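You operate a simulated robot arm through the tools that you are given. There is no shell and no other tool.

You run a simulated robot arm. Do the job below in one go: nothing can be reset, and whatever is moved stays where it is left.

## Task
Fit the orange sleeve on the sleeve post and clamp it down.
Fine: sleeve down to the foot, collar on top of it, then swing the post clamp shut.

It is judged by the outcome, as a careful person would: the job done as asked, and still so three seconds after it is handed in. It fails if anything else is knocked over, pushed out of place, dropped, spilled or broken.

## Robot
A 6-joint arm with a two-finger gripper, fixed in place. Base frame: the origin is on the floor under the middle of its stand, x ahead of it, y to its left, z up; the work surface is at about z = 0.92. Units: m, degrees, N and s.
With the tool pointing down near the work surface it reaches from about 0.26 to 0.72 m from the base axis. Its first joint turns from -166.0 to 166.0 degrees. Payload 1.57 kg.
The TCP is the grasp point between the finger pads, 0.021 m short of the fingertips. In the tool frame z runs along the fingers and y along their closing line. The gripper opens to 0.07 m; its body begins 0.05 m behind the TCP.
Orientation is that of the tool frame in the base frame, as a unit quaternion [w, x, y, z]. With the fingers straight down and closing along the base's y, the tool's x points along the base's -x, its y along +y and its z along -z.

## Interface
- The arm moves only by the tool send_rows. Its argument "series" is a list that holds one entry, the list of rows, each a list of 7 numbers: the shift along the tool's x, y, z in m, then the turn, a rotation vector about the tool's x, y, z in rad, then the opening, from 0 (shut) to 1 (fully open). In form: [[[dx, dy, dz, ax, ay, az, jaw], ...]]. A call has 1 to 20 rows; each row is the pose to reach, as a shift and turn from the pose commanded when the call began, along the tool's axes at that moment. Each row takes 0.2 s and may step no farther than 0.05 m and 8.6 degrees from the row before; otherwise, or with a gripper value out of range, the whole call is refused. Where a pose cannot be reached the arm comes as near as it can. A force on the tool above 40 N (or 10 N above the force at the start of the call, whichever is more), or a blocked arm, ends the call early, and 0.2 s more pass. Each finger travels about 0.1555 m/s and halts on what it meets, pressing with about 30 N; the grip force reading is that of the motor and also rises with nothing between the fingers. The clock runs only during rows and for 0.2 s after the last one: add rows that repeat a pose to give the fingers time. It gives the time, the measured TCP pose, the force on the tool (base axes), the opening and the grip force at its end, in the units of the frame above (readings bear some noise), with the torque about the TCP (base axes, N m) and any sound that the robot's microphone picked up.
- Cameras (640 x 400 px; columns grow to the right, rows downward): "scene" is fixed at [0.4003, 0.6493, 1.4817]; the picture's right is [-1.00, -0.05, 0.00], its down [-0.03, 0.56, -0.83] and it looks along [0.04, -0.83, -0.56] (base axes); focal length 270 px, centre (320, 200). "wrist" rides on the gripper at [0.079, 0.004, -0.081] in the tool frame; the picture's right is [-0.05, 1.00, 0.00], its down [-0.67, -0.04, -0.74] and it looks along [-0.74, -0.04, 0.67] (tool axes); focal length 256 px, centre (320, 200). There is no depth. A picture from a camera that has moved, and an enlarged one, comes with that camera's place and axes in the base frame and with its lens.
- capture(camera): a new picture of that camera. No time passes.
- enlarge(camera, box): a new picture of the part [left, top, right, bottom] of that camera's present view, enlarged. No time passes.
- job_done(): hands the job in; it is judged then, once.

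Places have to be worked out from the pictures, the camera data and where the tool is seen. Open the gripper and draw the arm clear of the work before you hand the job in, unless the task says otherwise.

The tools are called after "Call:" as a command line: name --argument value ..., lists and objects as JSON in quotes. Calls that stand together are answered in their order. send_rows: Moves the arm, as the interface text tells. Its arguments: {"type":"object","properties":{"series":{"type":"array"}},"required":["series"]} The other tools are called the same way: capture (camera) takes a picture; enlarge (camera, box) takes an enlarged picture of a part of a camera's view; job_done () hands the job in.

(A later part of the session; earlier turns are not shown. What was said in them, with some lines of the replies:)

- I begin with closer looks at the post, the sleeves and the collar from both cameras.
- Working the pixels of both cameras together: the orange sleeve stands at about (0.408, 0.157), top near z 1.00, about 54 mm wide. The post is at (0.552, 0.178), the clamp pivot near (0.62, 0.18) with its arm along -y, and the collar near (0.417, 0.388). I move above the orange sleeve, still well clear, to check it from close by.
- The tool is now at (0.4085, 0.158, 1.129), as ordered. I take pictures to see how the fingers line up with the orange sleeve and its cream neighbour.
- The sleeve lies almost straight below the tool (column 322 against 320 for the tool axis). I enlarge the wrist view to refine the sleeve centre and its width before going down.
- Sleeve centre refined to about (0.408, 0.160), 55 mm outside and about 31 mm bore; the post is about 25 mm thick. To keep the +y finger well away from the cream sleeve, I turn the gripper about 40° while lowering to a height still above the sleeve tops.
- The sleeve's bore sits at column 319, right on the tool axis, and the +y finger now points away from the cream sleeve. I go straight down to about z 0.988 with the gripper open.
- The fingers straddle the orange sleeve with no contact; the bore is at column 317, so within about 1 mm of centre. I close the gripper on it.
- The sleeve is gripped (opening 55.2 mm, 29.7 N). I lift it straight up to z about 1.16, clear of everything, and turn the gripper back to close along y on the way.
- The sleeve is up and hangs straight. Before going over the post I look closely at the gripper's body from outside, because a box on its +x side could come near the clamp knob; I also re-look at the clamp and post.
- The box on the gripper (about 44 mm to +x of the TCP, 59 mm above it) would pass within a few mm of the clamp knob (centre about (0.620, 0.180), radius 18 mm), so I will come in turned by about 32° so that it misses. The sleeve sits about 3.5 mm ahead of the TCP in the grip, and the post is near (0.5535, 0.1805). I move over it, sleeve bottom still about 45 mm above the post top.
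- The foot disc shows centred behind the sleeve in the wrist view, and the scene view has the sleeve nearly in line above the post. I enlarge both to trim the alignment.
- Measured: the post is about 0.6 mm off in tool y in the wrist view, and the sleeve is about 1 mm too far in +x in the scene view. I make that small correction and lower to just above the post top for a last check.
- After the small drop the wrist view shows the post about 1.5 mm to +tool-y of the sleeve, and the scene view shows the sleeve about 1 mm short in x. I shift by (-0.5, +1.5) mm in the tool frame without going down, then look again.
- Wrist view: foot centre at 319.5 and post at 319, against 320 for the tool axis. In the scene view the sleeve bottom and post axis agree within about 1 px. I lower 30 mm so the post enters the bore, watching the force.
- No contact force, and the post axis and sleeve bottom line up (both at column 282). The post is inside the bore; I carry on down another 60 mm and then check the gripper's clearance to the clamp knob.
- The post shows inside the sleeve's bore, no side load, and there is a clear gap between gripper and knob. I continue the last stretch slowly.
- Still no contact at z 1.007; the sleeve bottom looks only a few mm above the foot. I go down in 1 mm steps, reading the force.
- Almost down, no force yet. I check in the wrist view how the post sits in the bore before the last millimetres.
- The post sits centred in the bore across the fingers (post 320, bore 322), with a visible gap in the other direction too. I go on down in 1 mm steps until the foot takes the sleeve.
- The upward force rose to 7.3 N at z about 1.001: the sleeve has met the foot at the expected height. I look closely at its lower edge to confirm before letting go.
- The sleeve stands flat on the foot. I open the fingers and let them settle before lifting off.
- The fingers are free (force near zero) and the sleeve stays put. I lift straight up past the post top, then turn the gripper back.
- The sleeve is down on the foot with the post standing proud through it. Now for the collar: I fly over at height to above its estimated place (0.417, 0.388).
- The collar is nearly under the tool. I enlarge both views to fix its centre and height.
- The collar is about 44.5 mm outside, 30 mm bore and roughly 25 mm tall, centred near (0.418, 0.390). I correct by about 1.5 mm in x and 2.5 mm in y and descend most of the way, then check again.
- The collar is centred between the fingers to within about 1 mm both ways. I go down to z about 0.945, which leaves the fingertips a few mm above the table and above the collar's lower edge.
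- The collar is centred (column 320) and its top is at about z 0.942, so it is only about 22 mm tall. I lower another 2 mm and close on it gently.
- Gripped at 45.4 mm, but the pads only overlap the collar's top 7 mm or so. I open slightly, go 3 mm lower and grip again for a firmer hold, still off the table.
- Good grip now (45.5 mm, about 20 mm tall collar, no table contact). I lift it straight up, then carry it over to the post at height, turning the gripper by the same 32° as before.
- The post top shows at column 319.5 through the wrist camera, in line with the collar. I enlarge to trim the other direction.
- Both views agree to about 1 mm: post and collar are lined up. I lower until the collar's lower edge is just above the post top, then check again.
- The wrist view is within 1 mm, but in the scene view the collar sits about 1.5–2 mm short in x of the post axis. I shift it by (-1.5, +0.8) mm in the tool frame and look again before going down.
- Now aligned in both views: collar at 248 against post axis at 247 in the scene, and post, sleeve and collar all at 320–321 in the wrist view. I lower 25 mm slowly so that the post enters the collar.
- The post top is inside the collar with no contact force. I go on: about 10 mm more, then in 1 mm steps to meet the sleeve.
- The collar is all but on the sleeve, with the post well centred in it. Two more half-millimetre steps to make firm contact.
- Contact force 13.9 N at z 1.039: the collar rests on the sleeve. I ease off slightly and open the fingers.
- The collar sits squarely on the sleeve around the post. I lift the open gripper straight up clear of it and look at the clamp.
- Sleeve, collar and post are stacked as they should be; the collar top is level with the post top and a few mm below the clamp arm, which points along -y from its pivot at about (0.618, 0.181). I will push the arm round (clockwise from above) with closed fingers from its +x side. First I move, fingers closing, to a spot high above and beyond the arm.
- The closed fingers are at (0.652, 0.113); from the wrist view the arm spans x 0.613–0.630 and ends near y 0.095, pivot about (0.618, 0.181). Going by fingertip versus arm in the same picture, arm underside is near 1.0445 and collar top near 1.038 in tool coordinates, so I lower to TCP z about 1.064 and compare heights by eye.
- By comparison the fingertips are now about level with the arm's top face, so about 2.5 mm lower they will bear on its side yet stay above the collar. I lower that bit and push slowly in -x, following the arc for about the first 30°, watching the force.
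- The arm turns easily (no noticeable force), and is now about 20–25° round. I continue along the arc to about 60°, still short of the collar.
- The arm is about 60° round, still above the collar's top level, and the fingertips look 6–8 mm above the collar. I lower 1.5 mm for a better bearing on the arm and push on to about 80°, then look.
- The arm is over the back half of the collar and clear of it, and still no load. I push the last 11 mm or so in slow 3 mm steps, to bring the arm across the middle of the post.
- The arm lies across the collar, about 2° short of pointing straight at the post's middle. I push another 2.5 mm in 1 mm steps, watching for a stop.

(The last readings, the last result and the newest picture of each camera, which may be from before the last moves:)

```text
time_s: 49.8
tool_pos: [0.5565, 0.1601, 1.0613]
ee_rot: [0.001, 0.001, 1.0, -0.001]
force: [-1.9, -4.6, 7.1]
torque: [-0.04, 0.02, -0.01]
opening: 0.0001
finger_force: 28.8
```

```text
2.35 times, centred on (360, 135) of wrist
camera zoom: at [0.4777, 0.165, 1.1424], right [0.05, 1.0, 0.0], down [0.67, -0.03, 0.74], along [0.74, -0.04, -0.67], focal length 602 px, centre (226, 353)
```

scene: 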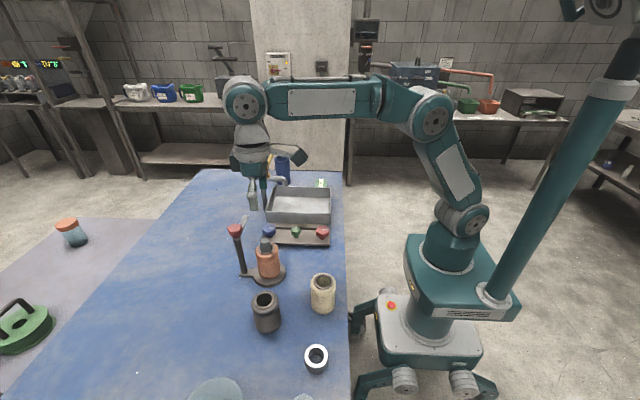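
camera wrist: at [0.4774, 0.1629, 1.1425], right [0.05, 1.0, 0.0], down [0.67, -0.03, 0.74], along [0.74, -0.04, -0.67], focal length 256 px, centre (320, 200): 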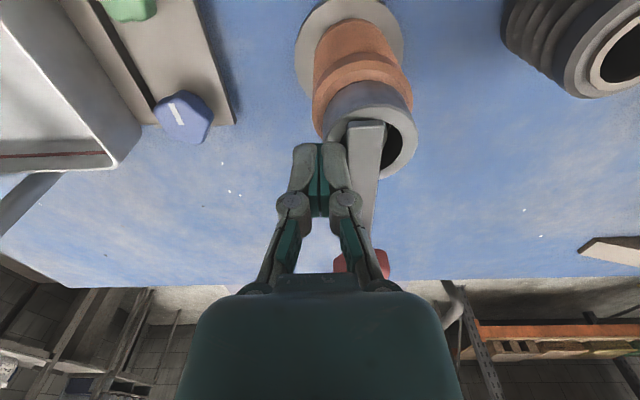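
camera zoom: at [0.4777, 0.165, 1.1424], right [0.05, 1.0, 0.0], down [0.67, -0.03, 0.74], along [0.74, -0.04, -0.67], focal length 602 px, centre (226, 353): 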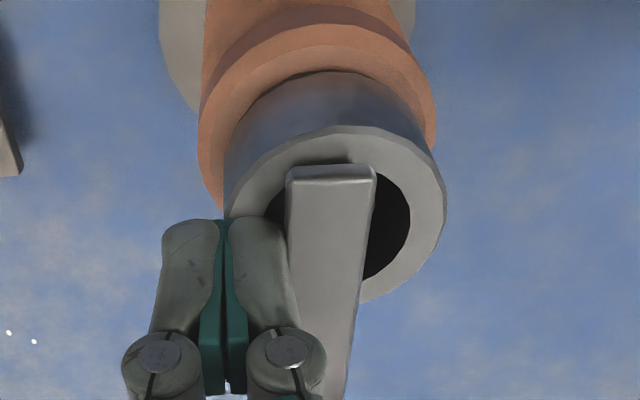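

A reaction has appeared (-4.6 N in y, +7 N in z): the arm seems to be at its stop. I enlarge the contact area to check whether the fingertip bears on the arm only and not on the collar.

Call:
enlarge --camera "scene" --box '[246, 215, 286, 245]'

Call:
enlarge --camera "wrist" --box '[310, 90, 420, 170]'

```text
13.33 times, centred on (266, 230) of scene
camera zoom: at [0.4003, 0.6493, 1.4817], right [-1.0, -0.05, 0.0], down [-0.03, 0.56, -0.83], along [0.04, -0.83, -0.56], focal length 3605 px, centre (1040, -200)
```

zoom: 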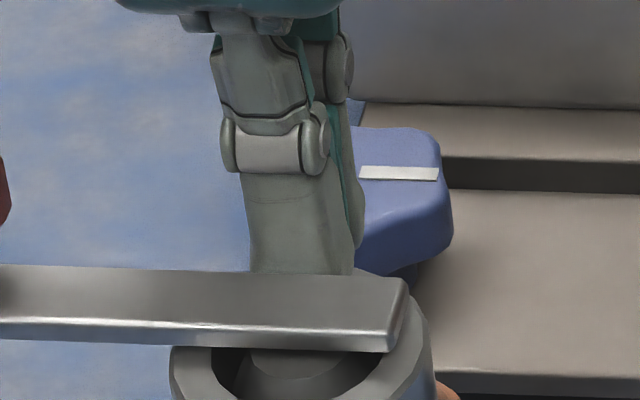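

```text
5.00 times, centred on (365, 130) of wrist
camera zoom: at [0.4777, 0.165, 1.1424], right [0.05, 1.0, 0.0], down [0.67, -0.03, 0.74], along [0.74, -0.04, -0.67], focal length 1280 px, centre (95, 550)
```

zoom: 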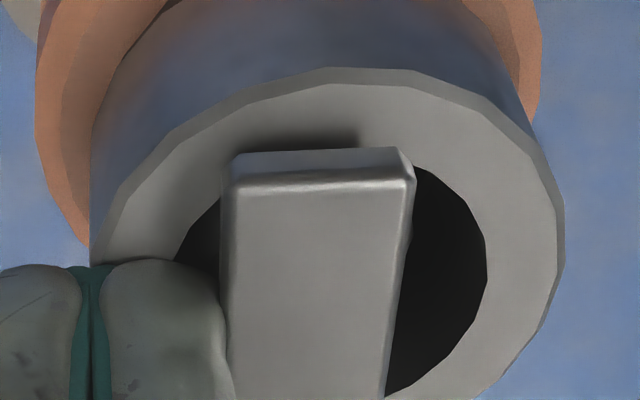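

The arm lies well over the collar and post, but the +7 N in z could mean the fingertip is just brushing the collar's top. I raise the tool 1.5 mm without moving sideways and compare the forces.

Call:
send_rows --series '[[[0, 0, -0.0008, 0, 0, 0, 0], [0, 0, -0.0015, 0, 0, 0, 0]]]'

```text
time_s: 50.4
tool_pos: [0.5574, 0.1608, 1.0603]
ee_rot: [-0.001, 0.0, 1.0, -0.002]
force: [-1.8, -5.2, -0.7]
torque: [-0.1, 0.03, -0.02]
opening: 0.0
finger_force: 28.9
```

The vertical force went away while -5 N in y stays, so the finger is bearing on the arm and the arm resists: it is at its stop. One more millimetre of push will confirm that.

Call:
send_rows --series '[[[0, 0.0007, 0, 0, 0, 0, 0], [0, 0.0014, 0, 0, 0, 0, 0], [0, 0.0014, 0, 0, 0, 0, 0]]]'

Call:
enlarge --camera "wrist" --box '[270, 50, 450, 220]'

Call:
enlarge --camera "scene" --box '[226, 205, 306, 265]'

```text
time_s: 51.2
tool_pos: [0.5581, 0.16, 1.0632]
ee_rot: [-0.001, 0.001, 1.0, -0.001]
force: [-2.0, -11.0, -5.4]
torque: [-0.22, 0.04, -0.07]
opening: 0.0
finger_force: 28.5
```

```text
2.35 times, centred on (360, 135) of wrist
camera zoom: at [0.478, 0.1655, 1.1429], right [0.05, 1.0, 0.0], down [0.67, -0.04, 0.74], along [0.74, -0.04, -0.67], focal length 602 px, centre (226, 353)
```

zoom: 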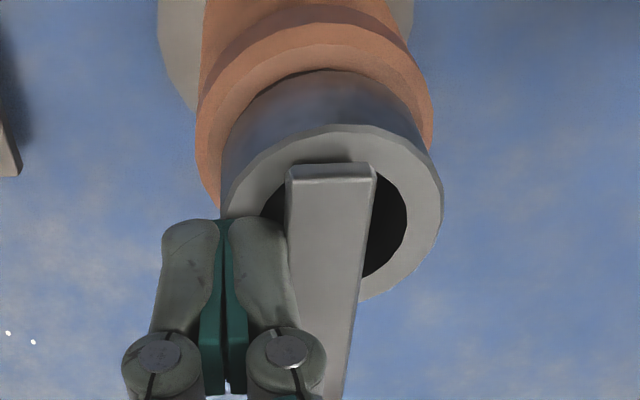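

```text
6.67 times, centred on (266, 235) of scene
camera zoom: at [0.4003, 0.6493, 1.4817], right [-1.0, -0.05, 0.0], down [-0.03, 0.56, -0.83], along [0.04, -0.83, -0.56], focal length 1802 px, centre (680, -33)
```

zoom: 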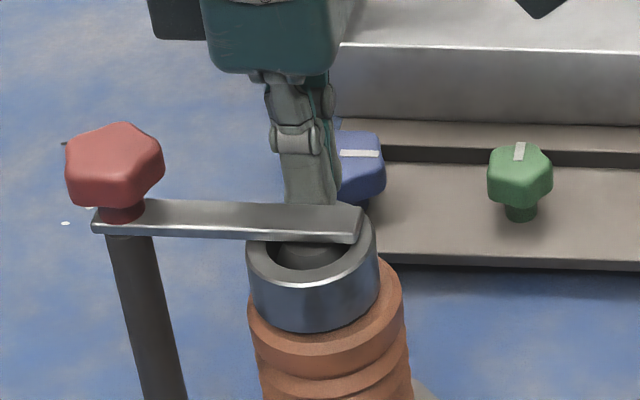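

The push force rose to 11 N with the arm not moving: it is hard against its closed stop, lying over the collar and post. I back the fingers off in -y, away from the arm, then rise.

Call:
send_rows --series '[[[0, -0.003, 0, 0, 0, 0, 0], [0, -0.01, 0, 0, 0, 0, 0], [0, -0.025, 0, 0, 0, 0, 0], [0, -0.04, 0, 0, 0, 0, 0], [0, -0.045, -0.02, 0, 0, 0, 0], [0, -0.045, -0.06, 0, 0, 0, 0], [0, -0.045, -0.1, 0, 0, 0, 0], [0, -0.045, -0.14, 0, 0, 0, 0], [0, -0.045, -0.14, 0, 0, 0, 0]]]'

Call:
capture --camera "scene"

Call:
enlarge --camera "scene" --box '[220, 205, 316, 290]'

Call:
capture --camera "wrist"

```text
time_s: 53.2
tool_pos: [0.5588, 0.118, 1.2011]
ee_rot: [-0.001, 0.0, 1.0, -0.001]
force: [-0.3, 0.7, -0.3]
torque: [-0.03, -0.04, 0.03]
opening: 0.0
finger_force: 29.0
```

```text
taken
```

scene: 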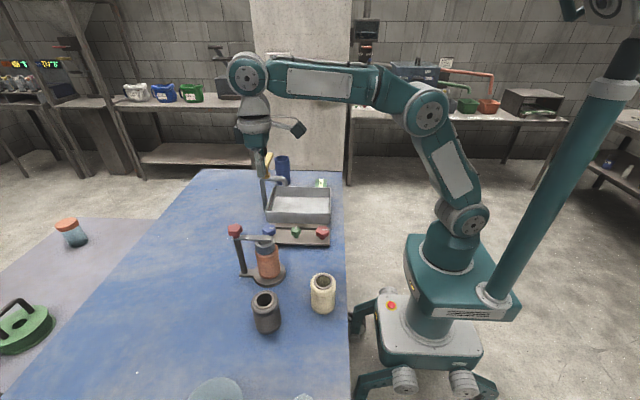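

```text
4.71 times, centred on (268, 248) of scene
camera zoom: at [0.4003, 0.6493, 1.4817], right [-1.0, -0.05, 0.0], down [-0.03, 0.56, -0.83], along [0.04, -0.83, -0.56], focal length 1272 px, centre (565, -24)
```

zoom: 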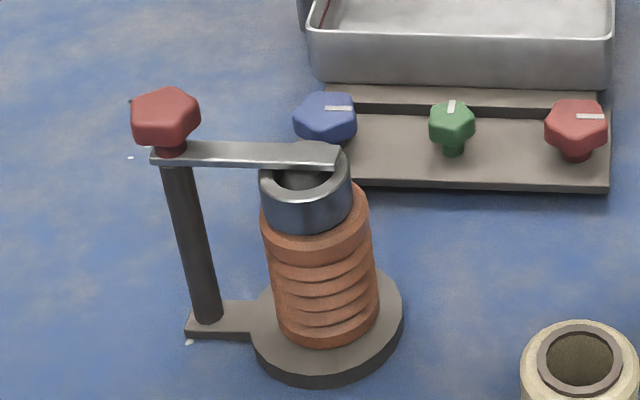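

```text
taken
camera wrist: at [0.4788, 0.1218, 1.2824], right [0.05, 1.0, 0.0], down [0.67, -0.03, 0.74], along [0.74, -0.04, -0.67], focal length 256 px, centre (320, 200)
```

wrist: 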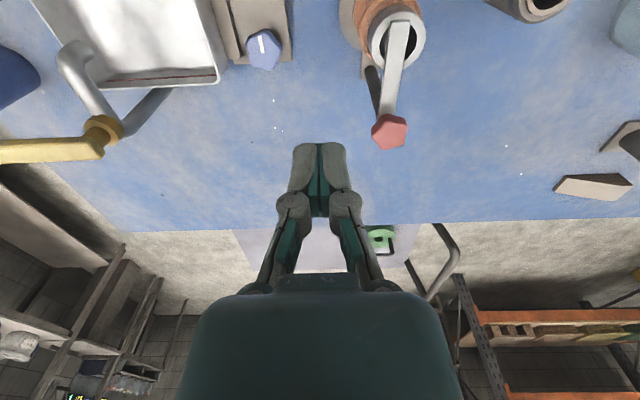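

The clamp arm stays put across collar and post, sleeve on the foot, and nothing else has moved. I draw the arm back to its starting place high above the table and open the gripper.

Call:
send_rows --series '[[[0, 0, -0.04, 0, 0, 0, 0], [0.02, 0.005, -0.075, 0, 0, 0, 0.2], [0.06, 0.012, -0.095, 0, 0, 0, 0.5], [0.1, 0.02, -0.1, 0, 0, 0, 0.8], [0.14, 0.026, -0.1, 0, 0, 0, 1], [0.18, 0.031, -0.1, 0, 0, 0, 1], [0.185, 0.031, -0.1, 0, 0, 0, 1], [0.185, 0.031, -0.1, 0, 0, 0, 1]]]'

Call:
capture --camera "scene"

Call:
enlarge --camera "scene" --box '[226, 215, 296, 290]'

Call:
capture --camera "wrist"

Call:
enlarge --camera "wrist" --box '[270, 70, 420, 220]'

```text
time_s: 55.0
tool_pos: [0.3725, 0.1501, 1.3021]
ee_rot: [-0.001, -0.001, 1.0, -0.001]
force: [0.3, -0.4, -0.3]
torque: [0.0, -0.03, -0.01]
opening: 0.07
finger_force: 0.1
```

```text
taken
```

scene: 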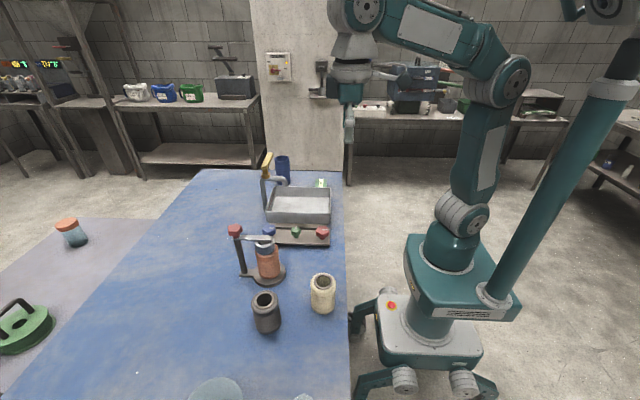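

```text
5.33 times, centred on (261, 252) of scene
camera zoom: at [0.4003, 0.6493, 1.4817], right [-1.0, -0.05, 0.0], down [-0.03, 0.56, -0.83], along [0.04, -0.83, -0.56], focal length 1442 px, centre (635, -80)
```

zoom: 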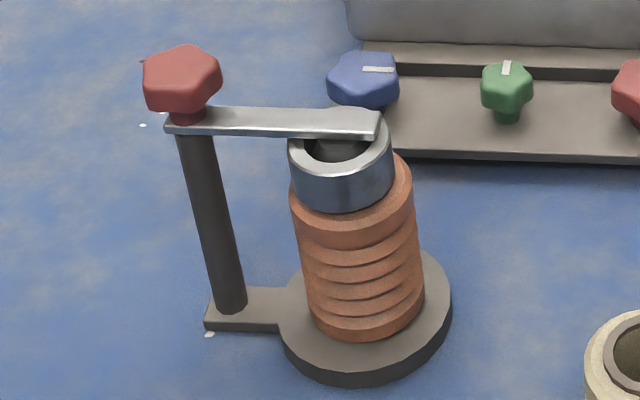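

```text
taken
camera wrist: at [0.2926, 0.1542, 1.3827], right [0.05, 1.0, 0.0], down [0.67, -0.03, 0.74], along [0.74, -0.04, -0.67], focal length 256 px, centre (320, 200)
```

wrist: 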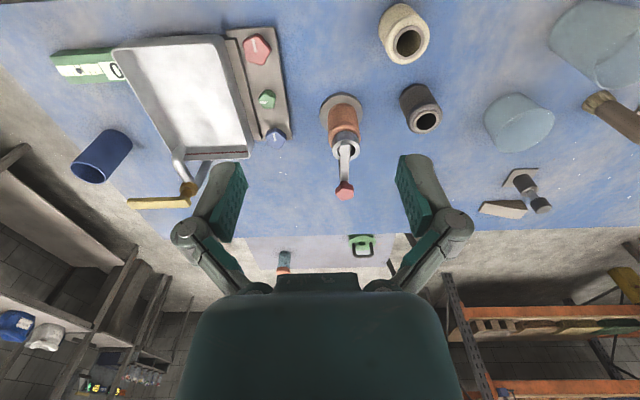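

```text
2.67 times, centred on (345, 145) of wrist
camera zoom: at [0.2926, 0.1542, 1.3827], right [0.05, 1.0, 0.0], down [0.67, -0.03, 0.74], along [0.74, -0.04, -0.67], focal length 683 px, centre (253, 347)
```

zoom: 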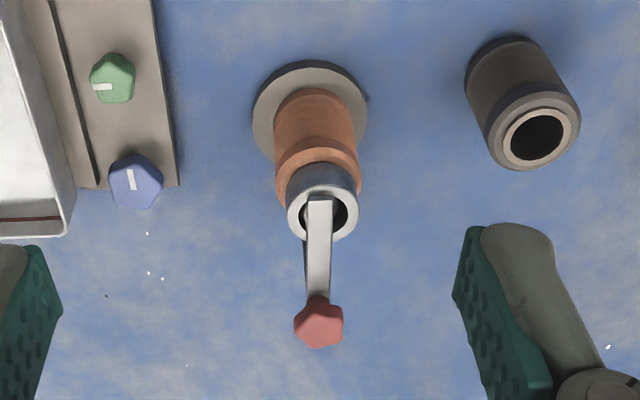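

Everything is as asked: sleeve down on the foot, collar on top of it, clamp arm shut against its stop across both. The other items stand where they were, and the gripper is open and clear, so I hand the job in.

Call:
job_done

```text
The job is handed in.
```

The orange sleeve is fitted and clamped. It sits down on the post's foot with the collar on top of it, and the clamp arm is swung shut over the collar and post.

- **Clamp:** I pushed the arm until it stopped moving, with about 11 N against it, and it stayed shut after I backed away. It passes a few millimetres above the collar rather than pressing on it. I left the red knob alone, since you only asked for the clamp to be swung shut.
- **Collar:** while closing the clamp, the fingertip may have brushed the collar's top lightly, at about 7 N. The collar stayed in place.
- **Other items:** in the last pictures everything else is where it started.

The gripper is open and the arm is back near its starting position.
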